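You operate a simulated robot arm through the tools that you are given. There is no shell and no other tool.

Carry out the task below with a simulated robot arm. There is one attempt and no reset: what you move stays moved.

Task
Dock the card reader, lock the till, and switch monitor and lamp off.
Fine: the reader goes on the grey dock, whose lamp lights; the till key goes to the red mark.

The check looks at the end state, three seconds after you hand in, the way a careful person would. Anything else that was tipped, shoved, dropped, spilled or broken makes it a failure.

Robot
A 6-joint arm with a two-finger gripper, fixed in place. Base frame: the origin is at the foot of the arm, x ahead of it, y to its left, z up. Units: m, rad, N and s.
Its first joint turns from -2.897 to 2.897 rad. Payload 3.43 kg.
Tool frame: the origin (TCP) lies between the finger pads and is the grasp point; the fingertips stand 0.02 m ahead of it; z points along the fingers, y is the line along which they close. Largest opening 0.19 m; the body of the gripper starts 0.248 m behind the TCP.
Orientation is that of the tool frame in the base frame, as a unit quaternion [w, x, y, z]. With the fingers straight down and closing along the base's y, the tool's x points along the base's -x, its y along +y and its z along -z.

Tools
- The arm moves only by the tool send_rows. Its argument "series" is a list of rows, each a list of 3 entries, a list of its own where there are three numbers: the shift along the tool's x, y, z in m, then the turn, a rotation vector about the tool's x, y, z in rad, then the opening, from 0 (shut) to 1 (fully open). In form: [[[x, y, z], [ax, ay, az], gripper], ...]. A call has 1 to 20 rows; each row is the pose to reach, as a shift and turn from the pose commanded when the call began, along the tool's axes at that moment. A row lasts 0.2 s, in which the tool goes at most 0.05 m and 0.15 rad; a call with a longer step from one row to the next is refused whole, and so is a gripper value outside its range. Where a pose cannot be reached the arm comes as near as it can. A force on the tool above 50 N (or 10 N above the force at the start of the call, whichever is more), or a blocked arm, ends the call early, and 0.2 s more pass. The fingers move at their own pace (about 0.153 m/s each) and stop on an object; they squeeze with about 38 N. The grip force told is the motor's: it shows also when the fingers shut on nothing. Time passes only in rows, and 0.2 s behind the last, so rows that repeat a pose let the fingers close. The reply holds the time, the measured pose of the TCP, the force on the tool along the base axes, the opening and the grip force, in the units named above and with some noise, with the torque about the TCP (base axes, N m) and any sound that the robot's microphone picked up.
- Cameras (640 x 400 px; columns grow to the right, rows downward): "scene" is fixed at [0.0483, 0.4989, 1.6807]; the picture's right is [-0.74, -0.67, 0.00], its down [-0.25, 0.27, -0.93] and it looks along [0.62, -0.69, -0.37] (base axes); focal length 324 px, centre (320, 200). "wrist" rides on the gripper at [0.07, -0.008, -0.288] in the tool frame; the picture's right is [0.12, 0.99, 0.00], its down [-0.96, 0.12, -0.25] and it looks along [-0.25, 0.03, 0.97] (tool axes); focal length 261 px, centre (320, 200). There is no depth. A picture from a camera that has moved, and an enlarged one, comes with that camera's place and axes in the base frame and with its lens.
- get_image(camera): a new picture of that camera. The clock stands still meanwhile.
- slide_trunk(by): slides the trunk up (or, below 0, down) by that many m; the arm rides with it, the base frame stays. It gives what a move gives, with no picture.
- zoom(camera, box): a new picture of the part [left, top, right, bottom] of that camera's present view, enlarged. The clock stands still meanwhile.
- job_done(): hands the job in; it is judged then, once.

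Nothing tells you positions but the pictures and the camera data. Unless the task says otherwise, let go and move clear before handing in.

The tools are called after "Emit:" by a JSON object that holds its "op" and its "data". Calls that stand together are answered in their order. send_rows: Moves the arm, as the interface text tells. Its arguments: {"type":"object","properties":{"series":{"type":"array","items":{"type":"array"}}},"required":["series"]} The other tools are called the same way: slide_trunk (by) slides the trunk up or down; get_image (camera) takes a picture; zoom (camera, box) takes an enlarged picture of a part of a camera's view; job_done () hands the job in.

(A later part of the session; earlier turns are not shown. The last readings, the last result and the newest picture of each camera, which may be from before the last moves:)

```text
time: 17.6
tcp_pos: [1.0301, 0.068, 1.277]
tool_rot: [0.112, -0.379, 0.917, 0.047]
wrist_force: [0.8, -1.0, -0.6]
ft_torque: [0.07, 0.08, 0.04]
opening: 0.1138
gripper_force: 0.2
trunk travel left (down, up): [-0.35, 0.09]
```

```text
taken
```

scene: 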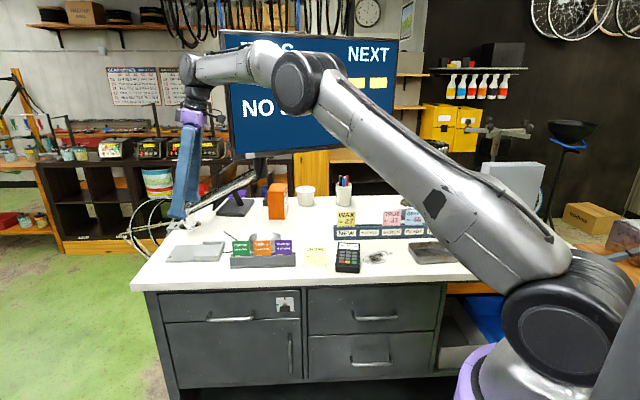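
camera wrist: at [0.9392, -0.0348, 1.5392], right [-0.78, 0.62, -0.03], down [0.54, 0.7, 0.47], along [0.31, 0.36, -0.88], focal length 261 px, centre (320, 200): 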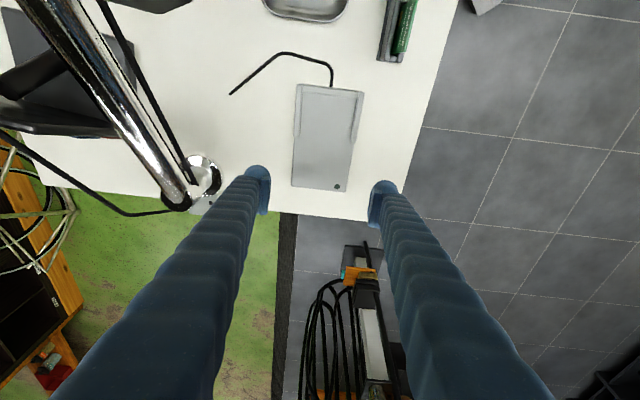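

The tilted pose over the dock is reachable. I'll check clearance to the monitor and measure the dock more precisely from this close view.

Emit:
{"op": "zoom", "data": {"camera": "scene", "box": [150, 20, 310, 270]}}

Emit:
{"op": "zoom", "data": {"camera": "wrist", "box": [270, 70, 390, 200]}}

Emit:
{"op": "zoom", "data": {"camera": "wrist", "box": [0, 0, 240, 220]}}

```text
1.60 times, centred on (230, 145) of scene
camera zoom: at [0.0483, 0.4989, 1.6807], right [-0.74, -0.67, 0.0], down [-0.25, 0.27, -0.93], along [0.62, -0.69, -0.37], focal length 518 px, centre (464, 288)
```

zoom: 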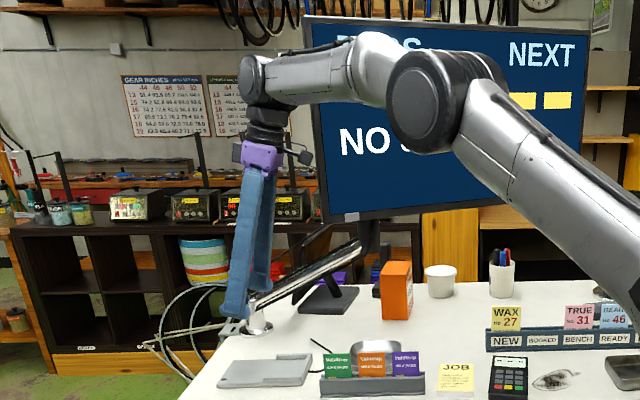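

```text
3.08 times, centred on (330, 135) of wrist
camera zoom: at [0.9392, -0.0348, 1.5392], right [-0.78, 0.62, -0.03], down [0.54, 0.7, 0.47], along [0.31, 0.36, -0.88], focal length 802 px, centre (289, 400)
```

zoom: 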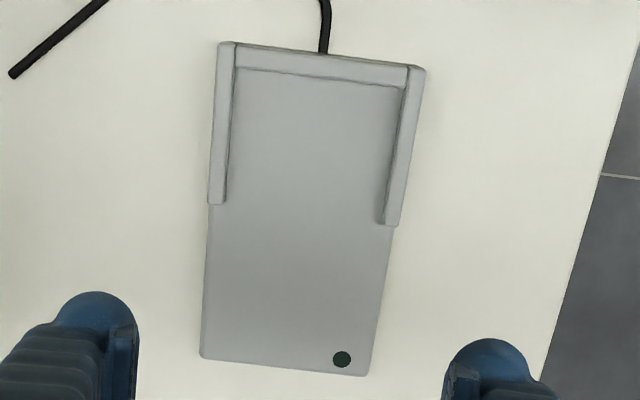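

```text
1.82 times, centred on (120, 110) of wrist
camera zoom: at [0.9392, -0.0348, 1.5392], right [-0.78, 0.62, -0.03], down [0.54, 0.7, 0.47], along [0.31, 0.36, -0.88], focal length 474 px, centre (684, 364)
```

zoom: 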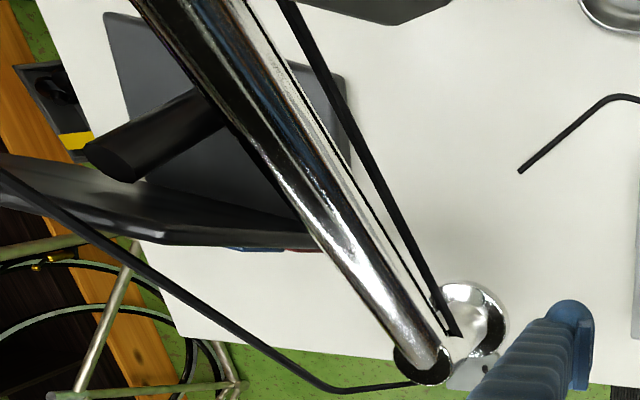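

My dock measurements from three views agree within about 2 mm. I'll do an empty lowering test to just above the lip height to confirm reach.

Emit:
{"op": "send_rows", "data": {"series": [[[0.0085, 0, 0.034], [0, 0, 0], 0.6], [[0.0169, 0, 0.068], [0, 0, 0], 0.6], [[0.0242, 0, 0.097], [0, 0, 0], 0.6], [[0.0302, 0, 0.1213], [0, 0, 0], 0.6]]}}

Emit:
{"op": "get_image", "data": {"camera": "wrist"}}

Emit:
{"op": "zoom", "data": {"camera": "scene", "box": [150, 20, 310, 270]}}

```text
time: 18.6
tcp_pos: [1.0292, 0.0661, 1.1551]
tool_rot: [0.113, -0.38, 0.917, 0.047]
wrist_force: [-0.7, 0.0, 0.3]
ft_torque: [0.02, -0.04, -0.01]
opening: 0.1142
gripper_force: 0.1
trunk travel left (down, up): [-0.35, 0.09]
```

```text
taken
camera wrist: at [0.937, -0.0356, 1.4169], right [-0.78, 0.62, -0.03], down [0.54, 0.7, 0.47], along [0.31, 0.35, -0.88], focal length 261 px, centre (320, 200)
```

wrist: 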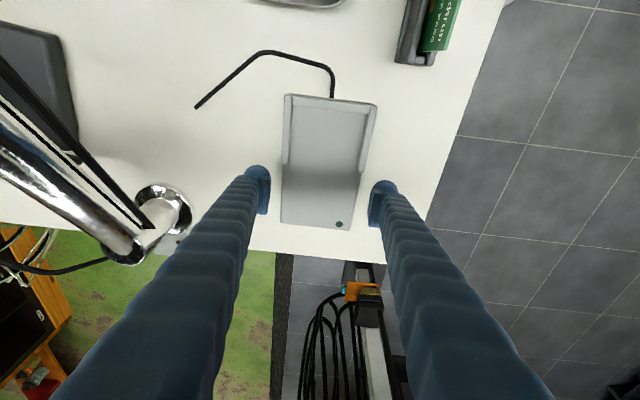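

```text
1.60 times, centred on (230, 145) of scene
camera zoom: at [0.0483, 0.4989, 1.6807], right [-0.74, -0.67, 0.0], down [-0.25, 0.27, -0.93], along [0.62, -0.69, -0.37], focal length 518 px, centre (464, 288)
```

zoom: 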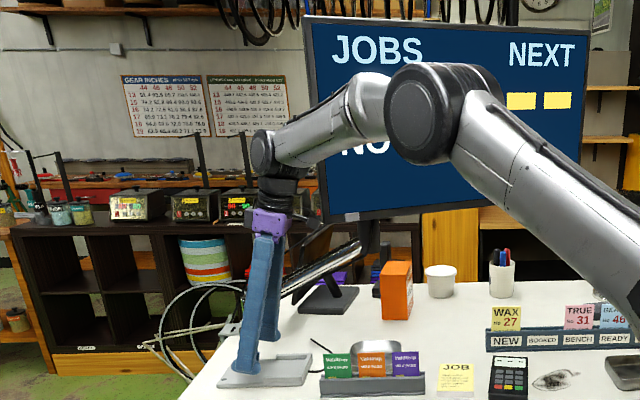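

Reach is fine with the tilt. While I'm here and empty-handed, I'll check whether a straight-down tool also reaches the dock, since that would keep the gripper further from the monitor.

Emit:
{"op": "send_rows", "data": {"series": [[[-0.0097, 0, -0.0388], [0, 0, 0], 0.6], [[-0.0097, 0, -0.0388], [0, 0.06, 0], 0.6], [[-0.0097, 0, -0.0388], [0, 0.12, 0], 0.6], [[-0.0097, 0, -0.0388], [0, 0.18, 0], 0.6], [[-0.0097, 0, -0.0388], [0, 0.244, 0], 0.6], [[-0.0097, 0, -0.0388], [0, 0.244, 0], 0.6]]}}

Emit:
{"op": "zoom", "data": {"camera": "scene", "box": [150, 20, 310, 270]}}

```text
time: 20.0
tcp_pos: [1.0052, 0.0661, 1.1884]
tool_rot: [-0.001, -0.382, 0.924, 0.001]
wrist_force: [0.7, -0.5, -0.7]
ft_torque: [0.02, 0.1, 0.01]
opening: 0.1139
gripper_force: 0.1
out of reach, approached as far as the arm can: row 5, 6
trunk travel left (down, up): [-0.35, 0.09]
```

```text
1.60 times, centred on (230, 145) of scene
camera zoom: at [0.0483, 0.4989, 1.6807], right [-0.74, -0.67, 0.0], down [-0.25, 0.27, -0.93], along [0.62, -0.69, -0.37], focal length 518 px, centre (464, 288)
```

zoom: 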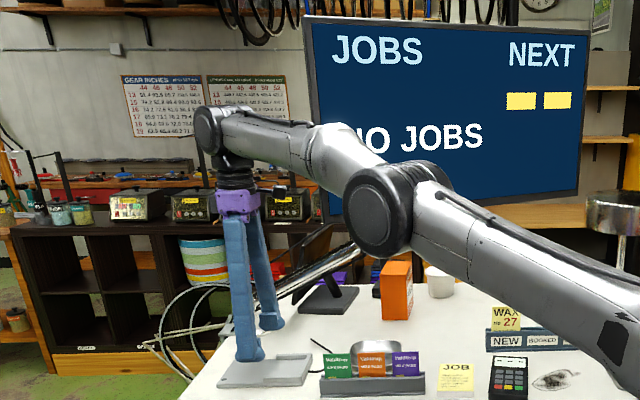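

A straight-down tool falls about 2 cm short, so a small tilt is needed at the dock. The job pad leaves only about 3 cm beside the reader. I'll therefore first grip the reader by its ends and shift it to a clear spot for a good width-wise grasp. Backing off from the dock now.

Emit:
{"op": "send_rows", "data": {"series": [[[0.0191, 0.0286, -0.0231], [0, 0, 0], 0.6], [[0.0382, 0.0572, -0.0463], [0, 0, 0], 0.6], [[0.0573, 0.0858, -0.0694], [0, 0, 0], 0.6], [[0.0764, 0.1144, -0.0925], [0, 0, 0], 0.6], [[0.0955, 0.143, -0.1156], [0, 0, 0], 0.6], [[0.1146, 0.1716, -0.1388], [0, 0, 0], 0.7], [[0.1337, 0.2002, -0.1619], [0, 0, 0], 0.8], [[0.1528, 0.2288, -0.185], [0, 0, 0], 0.95]]}}

```text
time: 21.8
tcp_pos: [0.7329, 0.1202, 1.3757]
tool_rot: [0.0, -0.382, 0.924, 0.001]
wrist_force: [-0.9, 0.0, -0.3]
ft_torque: [-0.02, -0.15, 0.02]
opening: 0.1805
gripper_force: 0.0
trunk travel left (down, up): [-0.35, 0.09]
```

Emit:
{"op": "send_rows", "data": {"series": [[[0.0357, -0.0176, 0.0], [0, 0, 0.017], 0.92], [[0.0714, -0.0351, 0.0], [0, 0, 0.034], 0.92], [[0.107, -0.0527, 0.01], [0, 0, 0.05], 0.92], [[0.1427, -0.0703, 0.02], [0, 0, 0.067], 0.92], [[0.1784, -0.0879, 0.03], [0, 0, 0.084], 0.92], [[0.2141, -0.1054, 0.04], [0, 0, 0.101], 0.92], [[0.2498, -0.123, 0.054], [0, 0, 0.117], 0.92], [[0.2854, -0.1406, 0.068], [0, 0, 0.134], 0.92], [[0.3211, -0.1581, 0.082], [0, 0, 0.151], 0.92], [[0.3568, -0.1757, 0.0957], [0, 0, 0.168], 0.92]]}}

Emit:
{"op": "get_image", "data": {"camera": "wrist"}}

Emit:
{"op": "zoom", "data": {"camera": "wrist", "box": [210, 90, 450, 240]}}

```text
time: 24.0
tcp_pos: [0.6063, -0.2573, 1.2781]
tool_rot: [-0.001, -0.304, 0.953, 0.0]
wrist_force: [0.1, 0.0, 0.1]
ft_torque: [0.04, -0.05, -0.02]
opening: 0.1749
gripper_force: 0.0
trunk travel left (down, up): [-0.35, 0.09]
```

```text
taken
camera wrist: at [0.5527, -0.3043, 1.5674], right [-0.67, 0.74, 0.0], down [0.72, 0.65, 0.25], along [0.18, 0.17, -0.97], focal length 261 px, centre (320, 200)
```

wrist: 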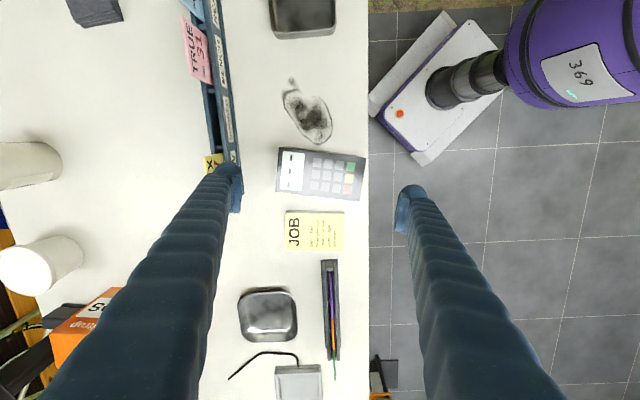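

```text
2.67 times, centred on (330, 165) of wrist
camera zoom: at [0.5527, -0.3043, 1.5674], right [-0.67, 0.74, 0.0], down [0.72, 0.65, 0.25], along [0.18, 0.17, -0.97], focal length 695 px, centre (293, 293)
```

zoom: 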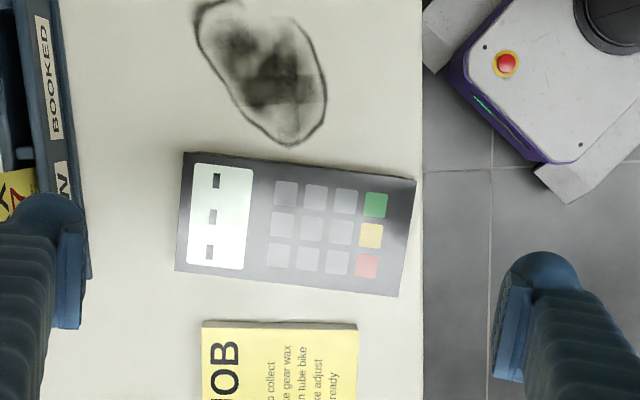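

The view confirms the reader centre at about (0.604, -0.257) with its axis at 125.3°. The fingers clear the rail, and the keypad end sits near the counter edge. I'll lower around its ends and close gently.

Emit:
{"op": "send_rows", "data": {"series": [[[0.0018, 0.0014, 0.03], [0, 0, 0], 0.868], [[0.0018, 0.0014, 0.065], [0, 0, 0], 0.868], [[0.0018, 0.0014, 0.1], [0, 0, 0], 0.868], [[0.0018, 0.0014, 0.13], [0, 0, 0], 0.868], [[0.0018, 0.0014, 0.15], [0, 0, 0], 0.868], [[0.0018, 0.0014, 0.162], [0, 0, 0], 0.868]]}}

Emit:
{"op": "get_image", "data": {"camera": "wrist"}}

Emit:
{"op": "zoom", "data": {"camera": "scene", "box": [290, 190, 410, 290]}}

```text
time: 25.4
tcp_pos: [0.6049, -0.2564, 1.1162]
tool_rot: [-0.001, -0.304, 0.953, 0.001]
wrist_force: [0.0, 1.0, 1.0]
ft_torque: [-0.05, 0.04, -0.03]
opening: 0.165
gripper_force: 0.0
trunk travel left (down, up): [-0.35, 0.09]
```

```text
taken
camera wrist: at [0.5524, -0.3035, 1.4048], right [-0.67, 0.74, 0.0], down [0.72, 0.65, 0.25], along [0.18, 0.17, -0.97], focal length 261 px, centre (320, 200)
```

wrist: 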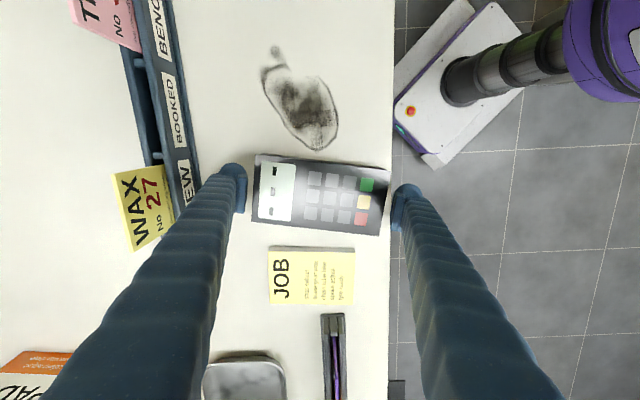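

```text
4.00 times, centred on (350, 240) of scene
camera zoom: at [0.0483, 0.4989, 1.6807], right [-0.74, -0.67, 0.0], down [-0.25, 0.27, -0.93], along [0.62, -0.69, -0.37], focal length 1294 px, centre (200, 40)
```

zoom: 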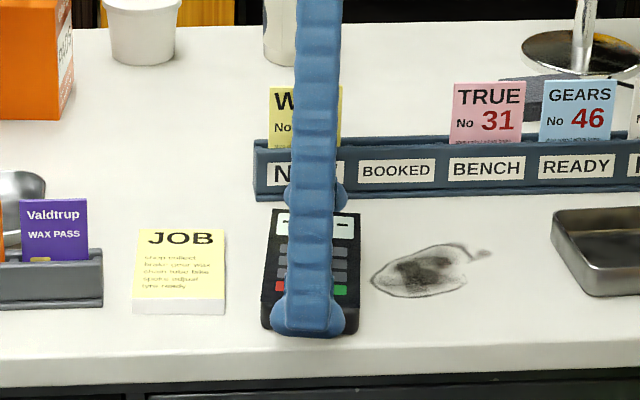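

Emit:
{"op": "send_rows", "data": {"series": [[[0, 0, 0], [0, 0, 0], 0.8], [[0, 0, 0], [0, 0, 0], 0.7], [[0, 0, 0], [0, 0, 0], 0.6], [[0, 0, 0], [0, 0, 0], 0.6]]}}

Emit:
{"op": "get_image", "data": {"camera": "wrist"}}

```text
time: 26.4
tcp_pos: [0.6045, -0.2559, 1.1171]
tool_rot: [0.0, -0.303, 0.953, 0.0]
wrist_force: [0.2, -1.0, 0.0]
ft_torque: [-0.17, -0.16, -0.04]
opening: 0.149
gripper_force: 38.2
trunk travel left (down, up): [-0.35, 0.09]
```

```text
taken
camera wrist: at [0.5522, -0.3034, 1.4052], right [-0.67, 0.74, 0.0], down [0.72, 0.65, 0.25], along [0.18, 0.17, -0.97], focal length 261 px, centre (320, 200)
```

wrist: 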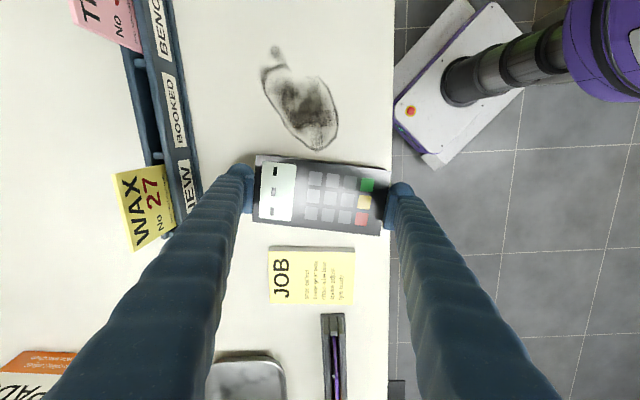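

The grip is firm at 0.149 m. I'll lift it and inspect.

Emit:
{"op": "send_rows", "data": {"series": [[[0, 0, -0.01], [0, 0, 0], 0.6], [[0, 0, -0.03], [0, 0, 0], 0.6], [[0, 0, -0.06], [0, 0, 0], 0.6], [[0, 0, -0.1], [0, 0, 0], 0.6], [[0, 0, -0.14], [0, 0, 0], 0.6]]}}

Emit:
{"op": "get_image", "data": {"camera": "wrist"}}

Emit:
{"op": "zoom", "data": {"camera": "scene", "box": [290, 150, 410, 270]}}

```text
time: 27.6
tcp_pos: [0.604, -0.2572, 1.2582]
tool_rot: [0.0, -0.303, 0.953, 0.0]
wrist_force: [-0.6, 0.4, 0.6]
ft_torque: [-0.05, -0.03, 0.04]
opening: 0.1138
gripper_force: 0.0
trunk travel left (down, up): [-0.35, 0.09]
```

```text
taken
camera wrist: at [0.5518, -0.3037, 1.5466], right [-0.67, 0.74, 0.0], down [0.72, 0.65, 0.25], along [0.18, 0.17, -0.97], focal length 261 px, centre (320, 200)
```

wrist: 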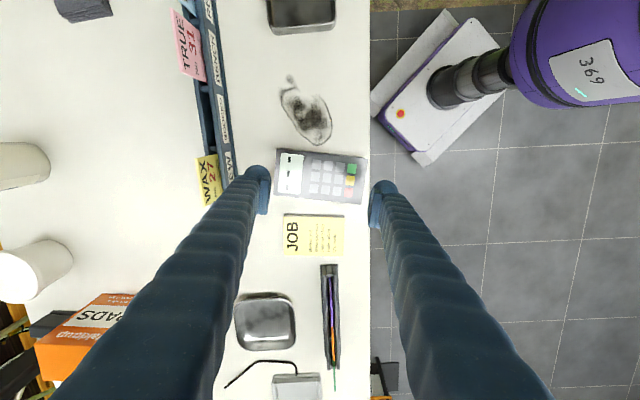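

```text
3.33 times, centred on (350, 210) of scene
camera zoom: at [0.0483, 0.4989, 1.6807], right [-0.74, -0.67, 0.0], down [-0.25, 0.27, -0.93], along [0.62, -0.69, -0.37], focal length 1079 px, centre (220, 167)
```

zoom: 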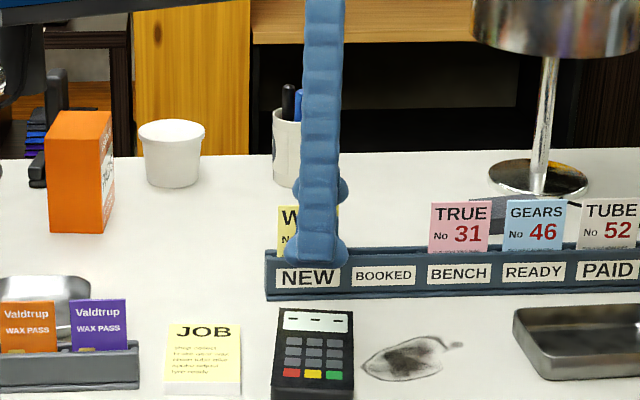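

The reader slipped out and stayed on the table, so my grip was too shallow. I'll look at its exact shape and position.

Emit:
{"op": "zoom", "data": {"camera": "scene", "box": [324, 238, 380, 273]}}

Emit:
{"op": "zoom", "data": {"camera": "wrist", "box": [250, 130, 390, 220]}}

```text
11.43 times, centred on (352, 256) of scene
camera zoom: at [0.0483, 0.4989, 1.6807], right [-0.74, -0.67, 0.0], down [-0.25, 0.27, -0.93], along [0.62, -0.69, -0.37], focal length 3698 px, centre (-46, -434)
```

zoom: 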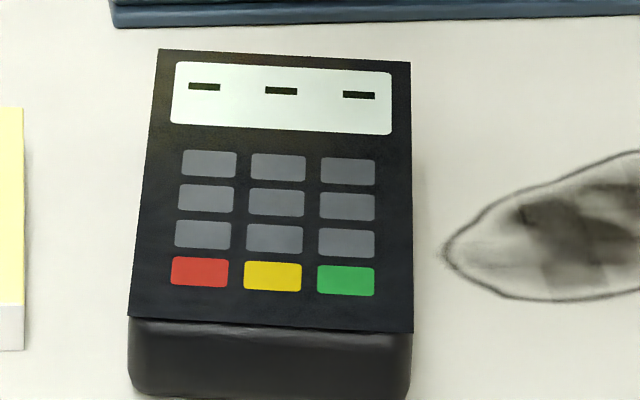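

```text
4.44 times, centred on (320, 175) of wrist
camera zoom: at [0.5518, -0.3037, 1.5466], right [-0.67, 0.74, 0.0], down [0.72, 0.65, 0.25], along [0.18, 0.17, -0.97], focal length 1158 px, centre (320, 311)
```

zoom: 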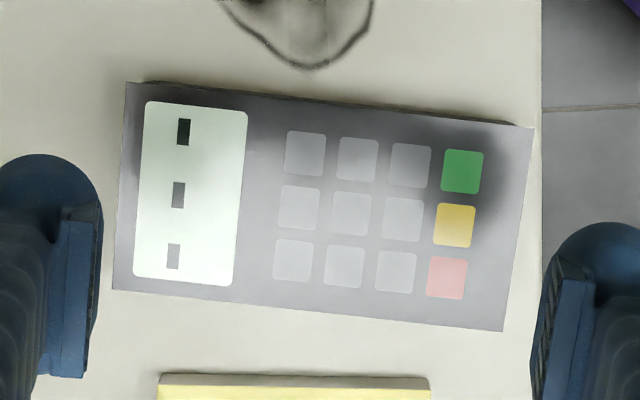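

The reader hasn't moved at all. The wide end grip is too angled to lift with, but it can still drag. I'll clamp the ends again, slightly lower, slide the reader about 5 cm away from the job pad, then regrip across the width.

Emit:
{"op": "send_rows", "data": {"series": [[[0, 0, 0.0], [0, 0, 0], 0.868], [[0, 0, 0.0], [0, 0, 0], 0.868], [[0, 0, 0.04], [0, 0, 0], 0.868], [[0, 0, 0.08], [0, 0, 0], 0.868], [[0, 0, 0.115], [0, 0, 0], 0.868], [[0, 0, 0.135], [0, 0, 0], 0.868], [[0, 0, 0.142], [0, 0, 0], 0.868], [[0, 0, 0.145], [0, 0, 0], 0.868]]}}

```text
time: 29.4
tcp_pos: [0.6037, -0.2563, 1.1138]
tool_rot: [0.0, -0.304, 0.953, 0.0]
wrist_force: [-0.1, -0.8, 0.2]
ft_torque: [-0.01, 0.0, 0.01]
opening: 0.165
gripper_force: 0.0
trunk travel left (down, up): [-0.35, 0.09]
```

Emit:
{"op": "send_rows", "data": {"series": [[[0, 0, 0.002], [0, 0, 0], 0.868], [[0, 0, 0.003], [0, 0, 0], 0.868]]}}

Emit:
{"op": "zoom", "data": {"camera": "scene", "box": [310, 200, 390, 280]}}

```text
time: 30.0
tcp_pos: [0.6037, -0.2564, 1.1092]
tool_rot: [0.0, -0.304, 0.953, 0.001]
wrist_force: [-0.1, -0.9, 0.0]
ft_torque: [-0.01, 0.0, 0.0]
opening: 0.1648
gripper_force: 0.0
trunk travel left (down, up): [-0.35, 0.09]
```

```text
5.00 times, centred on (350, 240) of scene
camera zoom: at [0.0483, 0.4989, 1.6807], right [-0.74, -0.67, 0.0], down [-0.25, 0.27, -0.93], along [0.62, -0.69, -0.37], focal length 1618 px, centre (170, 0)
```

zoom: 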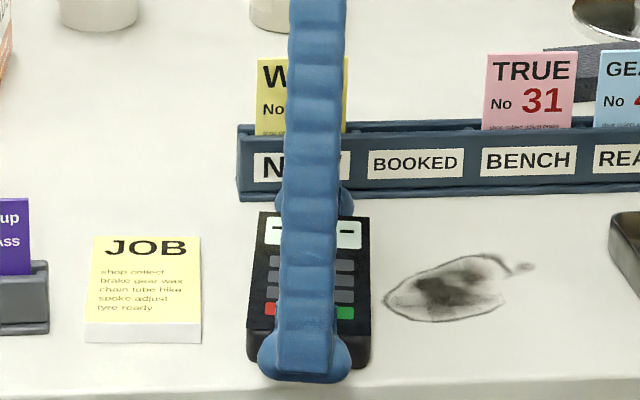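

Emit:
{"op": "send_rows", "data": {"series": [[[0, 0, 0.002], [0, 0, 0], 0.868], [[0, 0, 0.004], [0, 0, 0], 0.868]]}}

```text
time: 30.6
tcp_pos: [0.6038, -0.2572, 1.1051]
tool_rot: [0.0, -0.304, 0.953, -0.001]
wrist_force: [-0.1, 0.0, -1.3]
ft_torque: [-0.04, 0.02, 0.01]
opening: 0.1649
gripper_force: 0.1
trunk travel left (down, up): [-0.35, 0.09]
```

Emit:
{"op": "send_rows", "data": {"series": [[[0, 0, 0.002], [0, 0, 0], 0.868], [[0, 0, 0.003], [0, 0, 0], 0.868], [[0, 0, 0.004], [0, 0, 0], 0.868]]}}

Emit:
{"op": "get_image", "data": {"camera": "wrist"}}

```text
time: 31.4
tcp_pos: [0.6036, -0.257, 1.1007]
tool_rot: [-0.001, -0.305, 0.952, 0.0]
wrist_force: [0.0, -0.1, 0.8]
ft_torque: [-0.01, -0.01, 0.0]
opening: 0.1652
gripper_force: 0.1
trunk travel left (down, up): [-0.35, 0.09]
```

```text
taken
camera wrist: at [0.5514, -0.3031, 1.3894], right [-0.67, 0.74, 0.0], down [0.72, 0.65, 0.25], along [0.18, 0.17, -0.97], focal length 261 px, centre (320, 200)
```

wrist: 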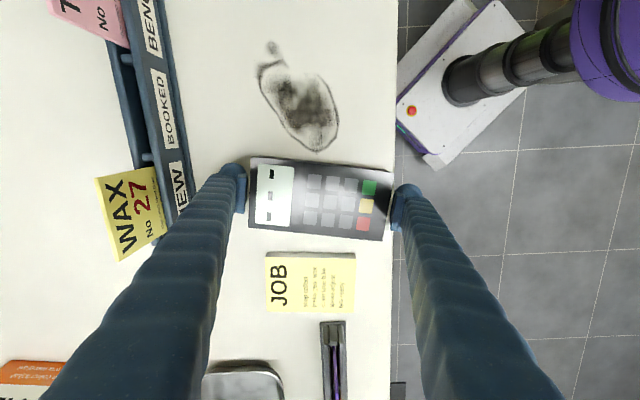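

Emit:
{"op": "send_rows", "data": {"series": [[[0, 0, 0.002], [0, 0, 0], 0.868], [[0, 0, 0.004], [0, 0, 0], 0.868], [[0, 0, 0.005], [0, 0, 0], 0.868]]}}

Emit:
{"op": "zoom", "data": {"camera": "wrist", "box": [200, 130, 300, 220]}}

Emit:
{"op": "zoom", "data": {"camera": "scene", "box": [310, 200, 390, 280]}}

```text
time: 32.2
tcp_pos: [0.6047, -0.2575, 1.1002]
tool_rot: [0.001, -0.304, 0.953, -0.002]
wrist_force: [-5.9, -3.4, 15.9]
ft_torque: [1.28, 0.75, 0.69]
opening: 0.1674
gripper_force: 2.8
trunk travel left (down, up): [-0.35, 0.09]
stopped in row 3: the force on the tool passed its limit at 53 N (the readings are from after the stop); the commanded pose is now the measured one
```

```text
4.44 times, centred on (250, 175) of wrist
camera zoom: at [0.5509, -0.3036, 1.3886], right [-0.67, 0.74, 0.0], down [0.72, 0.65, 0.25], along [0.19, 0.16, -0.97], focal length 1158 px, centre (631, 311)
```

zoom: 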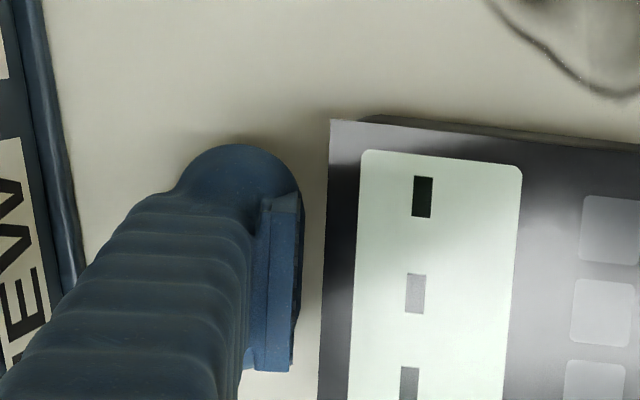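

```text
5.00 times, centred on (350, 240) of scene
camera zoom: at [0.0483, 0.4989, 1.6807], right [-0.74, -0.67, 0.0], down [-0.25, 0.27, -0.93], along [0.62, -0.69, -0.37], focal length 1618 px, centre (170, 0)
```

zoom: 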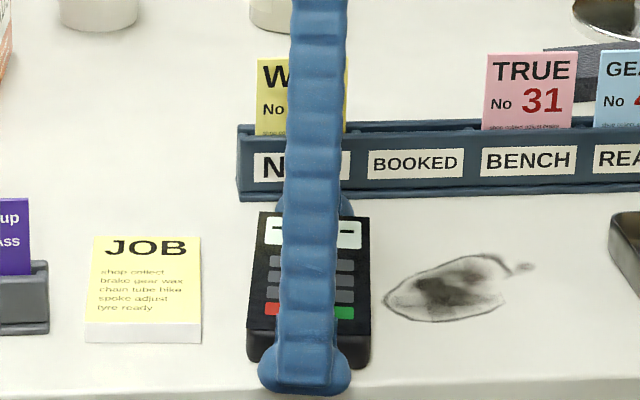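

The table contact shows the fingertips can go about 17 mm lower than on my first grip. I'll back off 3 mm, close on the ends at this depth and try a small lift.

Emit:
{"op": "send_rows", "data": {"series": [[[0, 0, -0.003], [0, 0, 0], 0.868], [[0, 0, -0.003], [0, 0, 0], 0.8], [[0, 0, -0.003], [0, 0, 0], 0.7], [[0, 0, -0.003], [0, 0, 0], 0.6], [[0, 0, -0.003], [0, 0, 0], 0.6]]}}

Emit:
{"op": "get_image", "data": {"camera": "wrist"}}

```text
time: 33.4
tcp_pos: [0.6049, -0.2569, 1.1029]
tool_rot: [0.001, -0.303, 0.953, -0.001]
wrist_force: [-0.7, 1.5, 13.7]
ft_torque: [0.68, 0.33, 0.12]
opening: 0.1539
gripper_force: 37.9
trunk travel left (down, up): [-0.35, 0.09]
```

```text
taken
camera wrist: at [0.5517, -0.3032, 1.3909], right [-0.67, 0.74, 0.0], down [0.72, 0.65, 0.25], along [0.19, 0.16, -0.97], focal length 261 px, centre (320, 200)
```

wrist: 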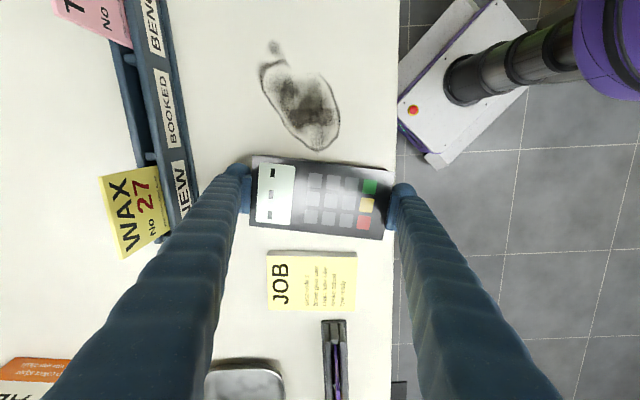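

The ends are clamped at 0.154 m. I'll drag the reader gently sideways along the counter, away from the job pad.

Emit:
{"op": "send_rows", "data": {"series": [[[0.003, 0, -0.002], [0, 0, 0], 0.6], [[0.012, 0, -0.002], [0, 0, 0], 0.6], [[0.022, 0, -0.002], [0, 0, 0], 0.6], [[0.033, 0, -0.002], [0, 0, 0], 0.6], [[0.044, 0, -0.002], [0, 0, 0], 0.6], [[0.055, 0, -0.002], [0, 0, 0], 0.6]]}}

Emit:
{"op": "get_image", "data": {"camera": "wrist"}}

Emit:
{"op": "zoom", "data": {"camera": "scene", "box": [290, 190, 430, 290]}}

```text
time: 34.8
tcp_pos: [0.5607, -0.2891, 1.1049]
tool_rot: [0.001, -0.303, 0.953, -0.001]
wrist_force: [0.2, 0.3, -0.2]
ft_torque: [0.02, 0.03, 0.03]
opening: 0.1537
gripper_force: 37.9
trunk travel left (down, up): [-0.35, 0.09]
```

```text
taken
camera wrist: at [0.5072, -0.3356, 1.3927], right [-0.67, 0.74, 0.0], down [0.72, 0.65, 0.25], along [0.19, 0.17, -0.97], focal length 261 px, centre (320, 200)
```

wrist: 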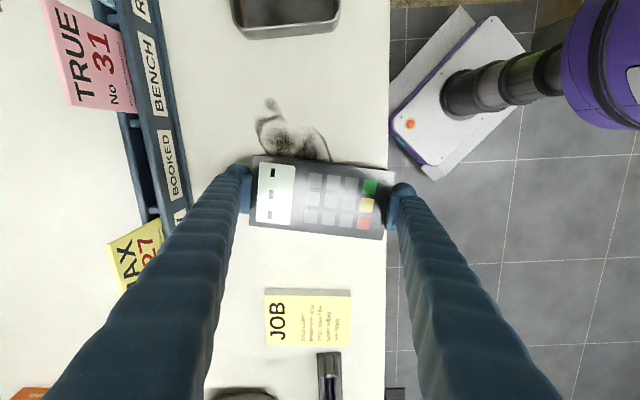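

```text
4.00 times, centred on (360, 240) of scene
camera zoom: at [0.0483, 0.4989, 1.6807], right [-0.74, -0.67, 0.0], down [-0.25, 0.27, -0.93], along [0.62, -0.69, -0.37], focal length 1294 px, centre (160, 40)
```

zoom: 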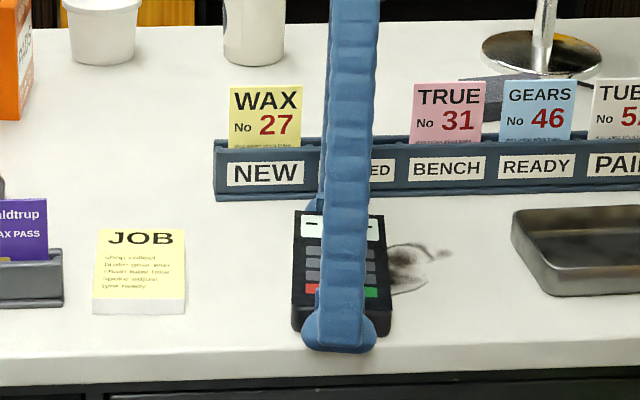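

The drag worked and the job pad is untouched. I'll slide the reader 15 mm further from the counter edge, then release it and rise.

Emit:
{"op": "send_rows", "data": {"series": [[[0, -0.008, 0], [0, 0, 0], 0.6], [[0, -0.015, 0], [0, 0, 0], 0.6], [[0, -0.015, 0], [0, 0, 0], 0.85], [[0, -0.015, 0], [0, 0, 0], 0.868], [[0, -0.015, -0.02], [0, 0, 0], 0.868], [[0, -0.015, -0.06], [0, 0, 0], 0.868], [[0, -0.015, -0.11], [0, 0, 0], 0.868], [[0, -0.015, -0.15], [0, 0, 0], 0.868], [[0, -0.015, -0.19], [0, 0, 0], 0.7]]}}

Emit:
{"op": "get_image", "data": {"camera": "wrist"}}

Emit:
{"op": "zoom", "data": {"camera": "wrist", "box": [230, 100, 430, 225]}}

Emit:
{"op": "zoom", "data": {"camera": "scene", "box": [320, 225, 400, 275]}}

```text
time: 36.8
tcp_pos: [0.5683, -0.3005, 1.2955]
tool_rot: [0.001, -0.303, 0.953, -0.001]
wrist_force: [-1.3, 0.2, -0.1]
ft_torque: [-0.02, -0.06, 0.0]
opening: 0.1331
gripper_force: 0.1
trunk travel left (down, up): [-0.35, 0.09]
```

```text
taken
camera wrist: at [0.5146, -0.3468, 1.5836], right [-0.67, 0.74, 0.0], down [0.72, 0.65, 0.25], along [0.19, 0.16, -0.97], focal length 261 px, centre (320, 200)
```

wrist: 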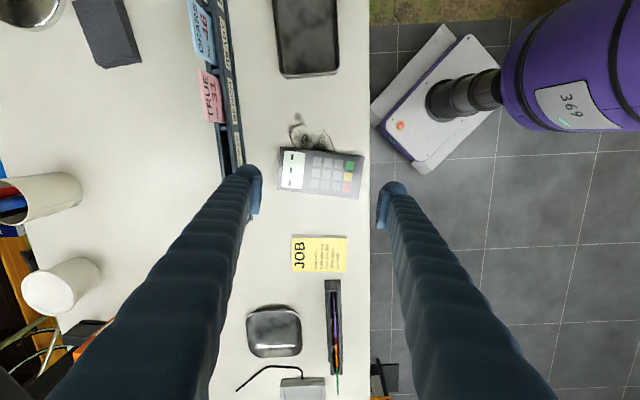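

```text
3.20 times, centred on (330, 162) of wrist
camera zoom: at [0.5146, -0.3468, 1.5836], right [-0.67, 0.74, 0.0], down [0.72, 0.65, 0.25], along [0.19, 0.16, -0.97], focal length 834 px, centre (288, 320)
```

zoom: 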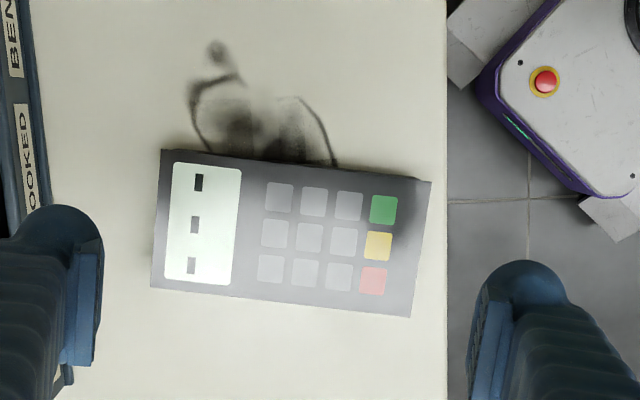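

```text
8.00 times, centred on (360, 250) of scene
camera zoom: at [0.0483, 0.4989, 1.6807], right [-0.74, -0.67, 0.0], down [-0.25, 0.27, -0.93], along [0.62, -0.69, -0.37], focal length 2589 px, centre (0, -200)
```

zoom: 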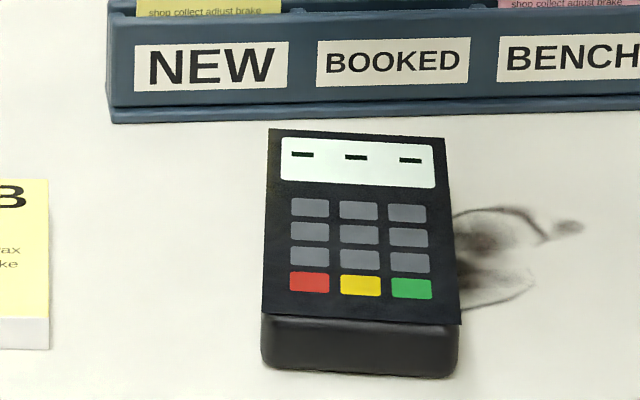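

The reader is now at about (0.566, -0.301), clear of the job pad by roughly 9 cm. I'll turn the gripper across its width and add the same 14° tilt I'll use at the dock.

Emit:
{"op": "send_rows", "data": {"series": [[[0.0002, -0.0012, 0], [0, 0, 0.143], 0.6], [[0.0003, -0.0023, 0], [0, 0, 0.286], 0.6], [[0.0005, -0.0035, 0], [0, 0, 0.428], 0.6], [[0.0007, -0.0047, 0], [0, 0, 0.571], 0.6], [[0.0008, -0.0058, 0], [0, 0, 0.714], 0.6], [[0.001, -0.007, 0], [0, 0, 0.857], 0.6], [[0.0011, -0.0081, 0], [0, 0, 1.0], 0.6], [[0.0013, -0.0093, 0], [0, 0, 1.142], 0.6], [[0.0015, -0.0105, 0], [0, 0, 1.285], 0.6], [[0.0016, -0.0116, 0], [0, 0, 1.428], 0.6], [[0.0018, -0.0128, 0], [0, 0, 1.571], 0.6]]}}

Emit:
{"op": "get_image", "data": {"camera": "wrist"}}

```text
time: 39.2
tcp_pos: [0.5749, -0.3125, 1.2937]
tool_rot: [0.002, 0.46, 0.888, -0.001]
wrist_force: [0.2, -0.3, -0.2]
ft_torque: [0.0, 0.02, 0.0]
opening: 0.1139
gripper_force: 0.0
trunk travel left (down, up): [-0.35, 0.09]
```

```text
taken
camera wrist: at [0.5266, -0.2587, 1.582], right [0.74, 0.67, 0.0], down [0.65, -0.72, 0.25], along [0.17, -0.19, -0.97], focal length 261 px, centre (320, 200)
```

wrist: 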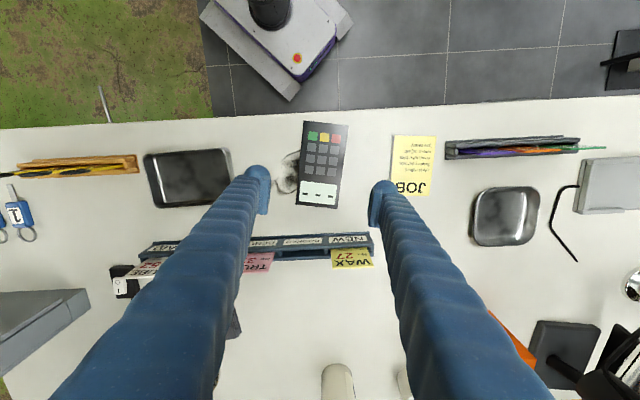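

Emit:
{"op": "send_rows", "data": {"series": [[[0, 0, 0], [0, -0.122, 0], 0.6], [[0, 0, 0], [0, -0.244, 0], 0.6], [[0, 0, 0.04], [0, -0.244, 0], 0.6], [[0, 0, 0.08], [0, -0.244, 0], 0.6], [[0, 0, 0.12], [0, -0.244, 0], 0.6], [[0, 0, 0.15], [0, -0.244, 0], 0.6], [[0, 0, 0.1737], [0, -0.244, 0], 0.6]]}}

Emit:
{"op": "get_image", "data": {"camera": "wrist"}}

Emit:
{"op": "zoom", "data": {"camera": "scene", "box": [310, 190, 410, 290]}}

```text
time: 40.8
tcp_pos: [0.5764, -0.3131, 1.1183]
tool_rot: [0.109, 0.455, 0.882, -0.055]
wrist_force: [0.1, 0.0, -0.5]
ft_torque: [-0.04, 0.08, -0.02]
opening: 0.1141
gripper_force: 0.0
trunk travel left (down, up): [-0.35, 0.09]
```

```text
taken
camera wrist: at [0.489, -0.2028, 1.3819], right [0.74, 0.67, -0.03], down [0.6, -0.65, 0.48], along [0.3, -0.37, -0.88], focal length 261 px, centre (320, 200)
```

wrist: 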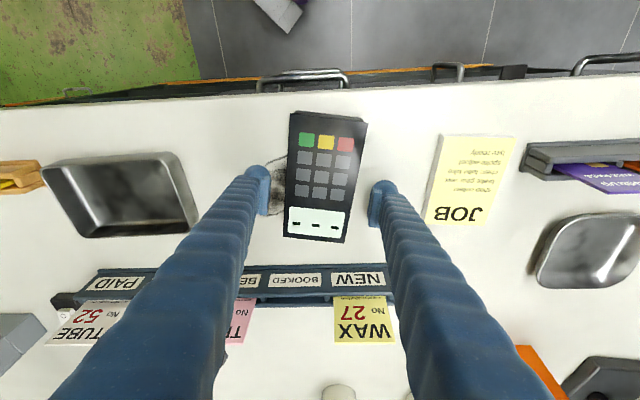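

```text
4.00 times, centred on (360, 240) of scene
camera zoom: at [0.0483, 0.4989, 1.6807], right [-0.74, -0.67, 0.0], down [-0.25, 0.27, -0.93], along [0.62, -0.69, -0.37], focal length 1294 px, centre (160, 40)
```

zoom: 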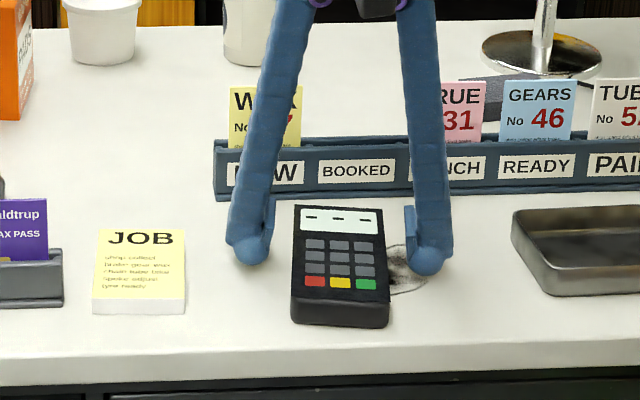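

Emit:
{"op": "send_rows", "data": {"series": [[[0.0005, 0, 0.0019], [0, 0, 0], 0.6], [[0.001, 0, 0.0039], [0, 0, 0], 0.6], [[0.0014, 0, 0.0058], [0, 0, 0], 0.6]]}}

```text
time: 41.6
tcp_pos: [0.5758, -0.3119, 1.1134]
tool_rot: [0.109, 0.456, 0.881, -0.055]
wrist_force: [0.8, -0.8, 0.9]
ft_torque: [-0.03, 0.02, 0.01]
opening: 0.114
gripper_force: 0.0
trunk travel left (down, up): [-0.35, 0.09]
```

Emit:
{"op": "send_rows", "data": {"series": [[[0.0005, 0, 0.0019], [0, 0, 0], 0.6], [[0.001, 0, 0.0039], [0, 0, 0], 0.6]]}}

Emit:
{"op": "zoom", "data": {"camera": "scene", "box": [330, 220, 390, 280]}}

```text
time: 42.2
tcp_pos: [0.5764, -0.3125, 1.11]
tool_rot: [0.109, 0.456, 0.882, -0.056]
wrist_force: [-0.4, 0.4, -0.5]
ft_torque: [0.0, -0.04, 0.0]
opening: 0.114
gripper_force: 0.0
trunk travel left (down, up): [-0.35, 0.09]
```

```text
6.67 times, centred on (360, 250) of scene
camera zoom: at [0.0483, 0.4989, 1.6807], right [-0.74, -0.67, 0.0], down [-0.25, 0.27, -0.93], along [0.62, -0.69, -0.37], focal length 2157 px, centre (53, -133)
```

zoom: 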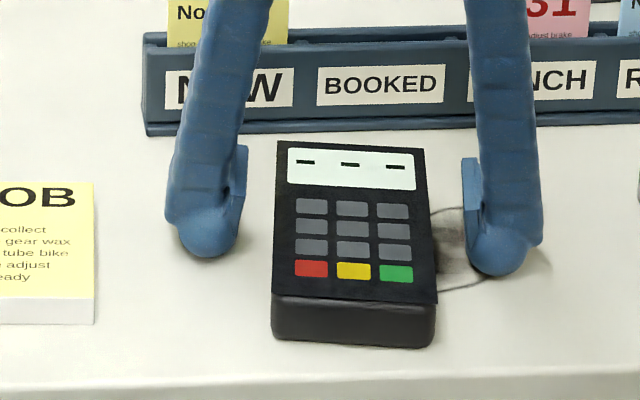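

The fingertips are now just above the table on both sides of the reader. Closing.

Emit:
{"op": "send_rows", "data": {"series": [[[0, 0, 0], [0, 0, 0], 0.5], [[0, 0, 0], [0, 0, 0], 0.4], [[0, 0, 0], [0, 0, 0], 0.3], [[0, 0, 0], [0, 0, 0], 0.3]]}}

Emit:
{"op": "get_image", "data": {"camera": "wrist"}}

Emit:
{"op": "zoom", "data": {"camera": "scene", "box": [330, 220, 390, 280]}}

```text
time: 43.2
tcp_pos: [0.5738, -0.3134, 1.1104]
tool_rot: [0.11, 0.456, 0.881, -0.056]
wrist_force: [-4.4, -5.2, 19.5]
ft_torque: [-0.01, 1.12, 0.33]
opening: 0.0774
gripper_force: 37.9
trunk travel left (down, up): [-0.35, 0.09]
```

```text
taken
camera wrist: at [0.487, -0.2041, 1.3736], right [0.74, 0.67, -0.03], down [0.6, -0.65, 0.48], along [0.3, -0.37, -0.88], focal length 261 px, centre (320, 200)
```

wrist: 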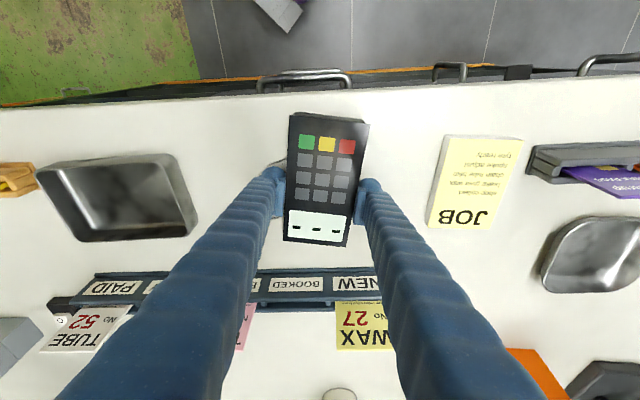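

```text
6.67 times, centred on (360, 250) of scene
camera zoom: at [0.0483, 0.4989, 1.6807], right [-0.74, -0.67, 0.0], down [-0.25, 0.27, -0.93], along [0.62, -0.69, -0.37], focal length 2157 px, centre (53, -133)
```

zoom: 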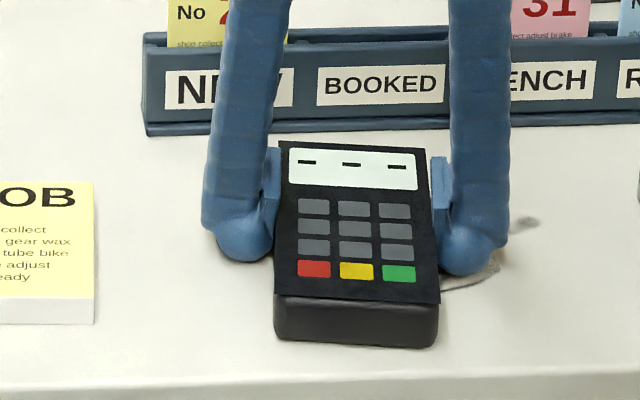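

The width grip holds at 0.077 m with full force. A small test lift comes next.

Emit:
{"op": "send_rows", "data": {"series": [[[-0.0012, 0, -0.0049], [0, 0, 0], 0.3], [[-0.0036, 0, -0.0146], [0, 0, 0], 0.3], [[-0.0072, 0, -0.0291], [0, 0, 0], 0.3], [[-0.0145, 0, -0.0582], [0, 0, 0], 0.3]]}}

Emit:
{"op": "get_image", "data": {"camera": "wrist"}}

Emit:
{"op": "zoom", "data": {"camera": "scene", "box": [310, 180, 410, 280]}}

```text
time: 44.2
tcp_pos: [0.5735, -0.3116, 1.1728]
tool_rot: [0.11, 0.456, 0.881, -0.056]
wrist_force: [-0.2, 0.5, -1.6]
ft_torque: [-0.03, -0.06, 0.01]
opening: 0.0773
gripper_force: 38.1
trunk travel left (down, up): [-0.35, 0.09]
```

```text
taken
camera wrist: at [0.4864, -0.2039, 1.4337], right [0.74, 0.67, -0.03], down [0.6, -0.65, 0.48], along [0.3, -0.37, -0.88], focal length 261 px, centre (320, 200)
```

wrist: 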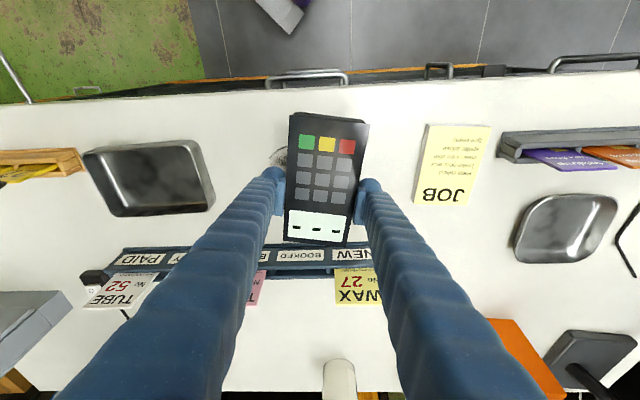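

```text
4.00 times, centred on (360, 230) of scene
camera zoom: at [0.0483, 0.4989, 1.6807], right [-0.74, -0.67, 0.0], down [-0.25, 0.27, -0.93], along [0.62, -0.69, -0.37], focal length 1294 px, centre (160, 80)
```

zoom: 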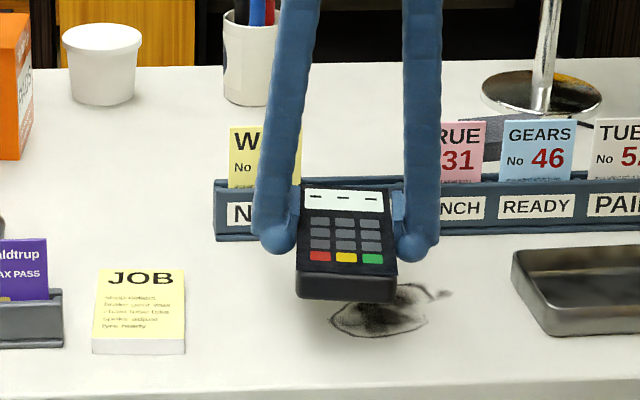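

The reader is held level and its position in the hand matches the plan: the keypad end is 0.089 m from the grasp point. I'll lift high, then swing wide of the monitor while rotating toward the dock's direction.

Emit:
{"op": "send_rows", "data": {"series": [[[-0.01, 0, -0.0402], [0, 0, 0], 0.3], [[-0.02, 0, -0.0804], [0, 0, 0], 0.3], [[-0.03, 0, -0.1206], [0, 0, 0], 0.3], [[-0.04, 0, -0.1607], [0, 0, 0], 0.3], [[-0.05, 0, -0.2009], [0, 0, 0], 0.3], [[-0.0325, 0.0294, -0.2052], [-0.0323, 0, -0.1299], 0.3], [[-0.0151, 0.0588, -0.2096], [-0.0647, 0, -0.2598], 0.3], [[0.0024, 0.0881, -0.2139], [-0.097, 0, -0.3897], 0.3], [[0.0198, 0.1175, -0.2183], [-0.1294, 0, -0.5195], 0.3], [[0.0373, 0.1469, -0.2226], [-0.1617, 0, -0.6494], 0.3], [[0.0547, 0.1763, -0.227], [-0.194, 0, -0.7793], 0.3], [[0.0722, 0.2056, -0.2313], [-0.2264, 0, -0.9092], 0.3], [[0.0896, 0.235, -0.2357], [-0.2587, 0, -1.0391], 0.3], [[0.1071, 0.2644, -0.24], [-0.291, 0, -1.169], 0.3], [[0.1245, 0.2938, -0.2444], [-0.3234, 0, -1.2989], 0.3], [[0.142, 0.3231, -0.2487], [-0.3557, 0, -1.4287], 0.3], [[0.1594, 0.3525, -0.2531], [-0.3881, 0, -1.5586], 0.3], [[0.1769, 0.3819, -0.2574], [-0.4204, 0, -1.6885], 0.3]]}}

Emit:
{"op": "get_image", "data": {"camera": "wrist"}}

Emit:
{"op": "get_image", "data": {"camera": "scene"}}

```text
time: 48.0
tcp_pos: [0.7506, 0.101, 1.3768]
tool_rot: [0.113, -0.382, 0.916, 0.045]
wrist_force: [0.3, 0.9, -2.5]
ft_torque: [0.01, 0.02, 0.02]
opening: 0.0772
gripper_force: 37.7
trunk travel left (down, up): [-0.35, 0.09]
```

```text
taken
camera wrist: at [0.6604, -0.0014, 1.6389], right [-0.79, 0.62, -0.03], down [0.53, 0.7, 0.47], along [0.31, 0.35, -0.88], focal length 261 px, centre (320, 200)
```

wrist: 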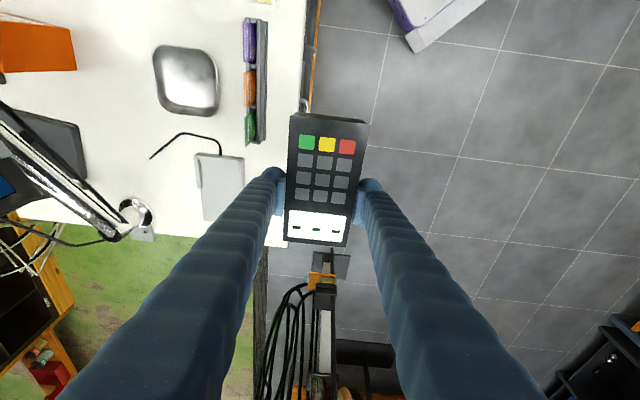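

```text
taken
```

scene: 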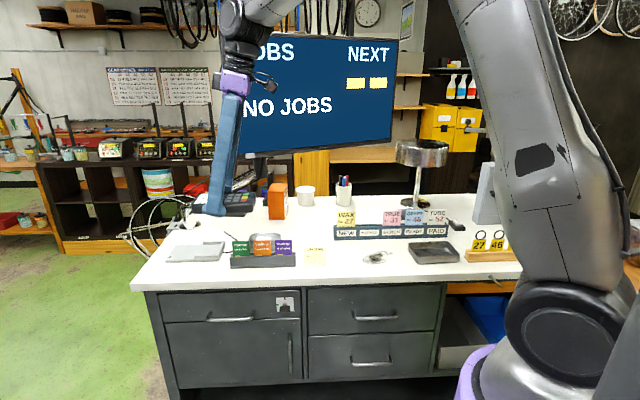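

Emit:
{"op": "send_rows", "data": {"series": [[[-0.0142, -0.0246, 0.0239], [0, 0, 0], 0.3], [[-0.0284, -0.0492, 0.0477], [0, 0, 0], 0.3], [[-0.0426, -0.0738, 0.0716], [0, 0, 0], 0.3], [[-0.0568, -0.0984, 0.0955], [0, 0, 0], 0.3], [[-0.0709, -0.1231, 0.1193], [0, 0, 0], 0.3], [[-0.0851, -0.1477, 0.1432], [0, 0, 0], 0.3], [[-0.0993, -0.1723, 0.1671], [0, 0, 0], 0.3], [[-0.1135, -0.1969, 0.1909], [0, 0, 0], 0.3], [[-0.1277, -0.2215, 0.2148], [0, 0, 0], 0.3]]}}

Emit:
{"op": "get_image", "data": {"camera": "wrist"}}

Emit:
{"op": "zoom", "data": {"camera": "wrist", "box": [250, 80, 410, 260]}}

Emit:
{"op": "zoom", "data": {"camera": "scene", "box": [140, 170, 280, 280]}}

```text
time: 50.0
tcp_pos: [1.0357, 0.0658, 1.1972]
tool_rot: [0.113, -0.38, 0.917, 0.046]
wrist_force: [1.2, 0.6, -2.7]
ft_torque: [0.05, 0.07, 0.05]
opening: 0.0772
gripper_force: 38.1
trunk travel left (down, up): [-0.35, 0.09]
```

```text
taken
camera wrist: at [0.9436, -0.0357, 1.4602], right [-0.78, 0.62, -0.03], down [0.54, 0.7, 0.47], along [0.31, 0.35, -0.88], focal length 261 px, centre (320, 200)
```

wrist: 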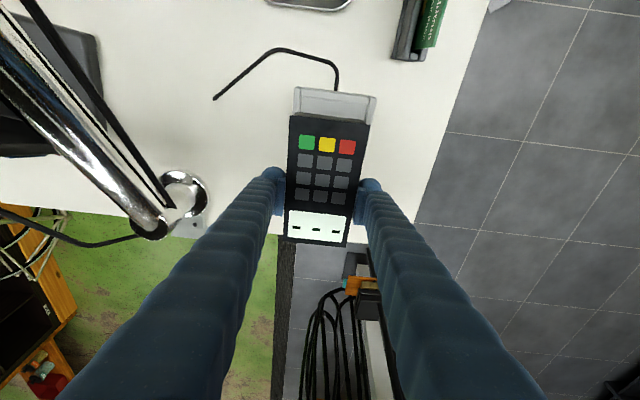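

```text
2.22 times, centred on (330, 170) of wrist
camera zoom: at [0.9436, -0.0357, 1.4602], right [-0.78, 0.62, -0.03], down [0.54, 0.7, 0.47], along [0.31, 0.35, -0.88], focal length 579 px, centre (298, 267)
```

zoom: 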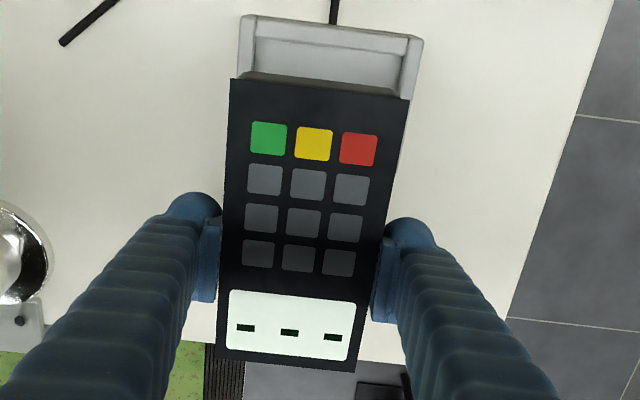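

```text
3.64 times, centred on (210, 225) of scene
camera zoom: at [0.0483, 0.4989, 1.6807], right [-0.74, -0.67, 0.0], down [-0.25, 0.27, -0.93], along [0.62, -0.69, -0.37], focal length 1177 px, centre (720, 109)
```

zoom: 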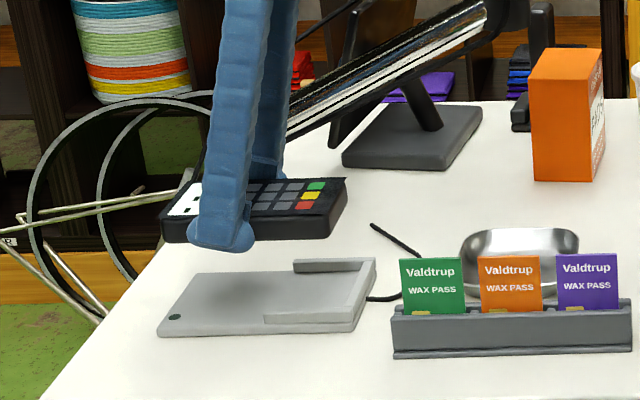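

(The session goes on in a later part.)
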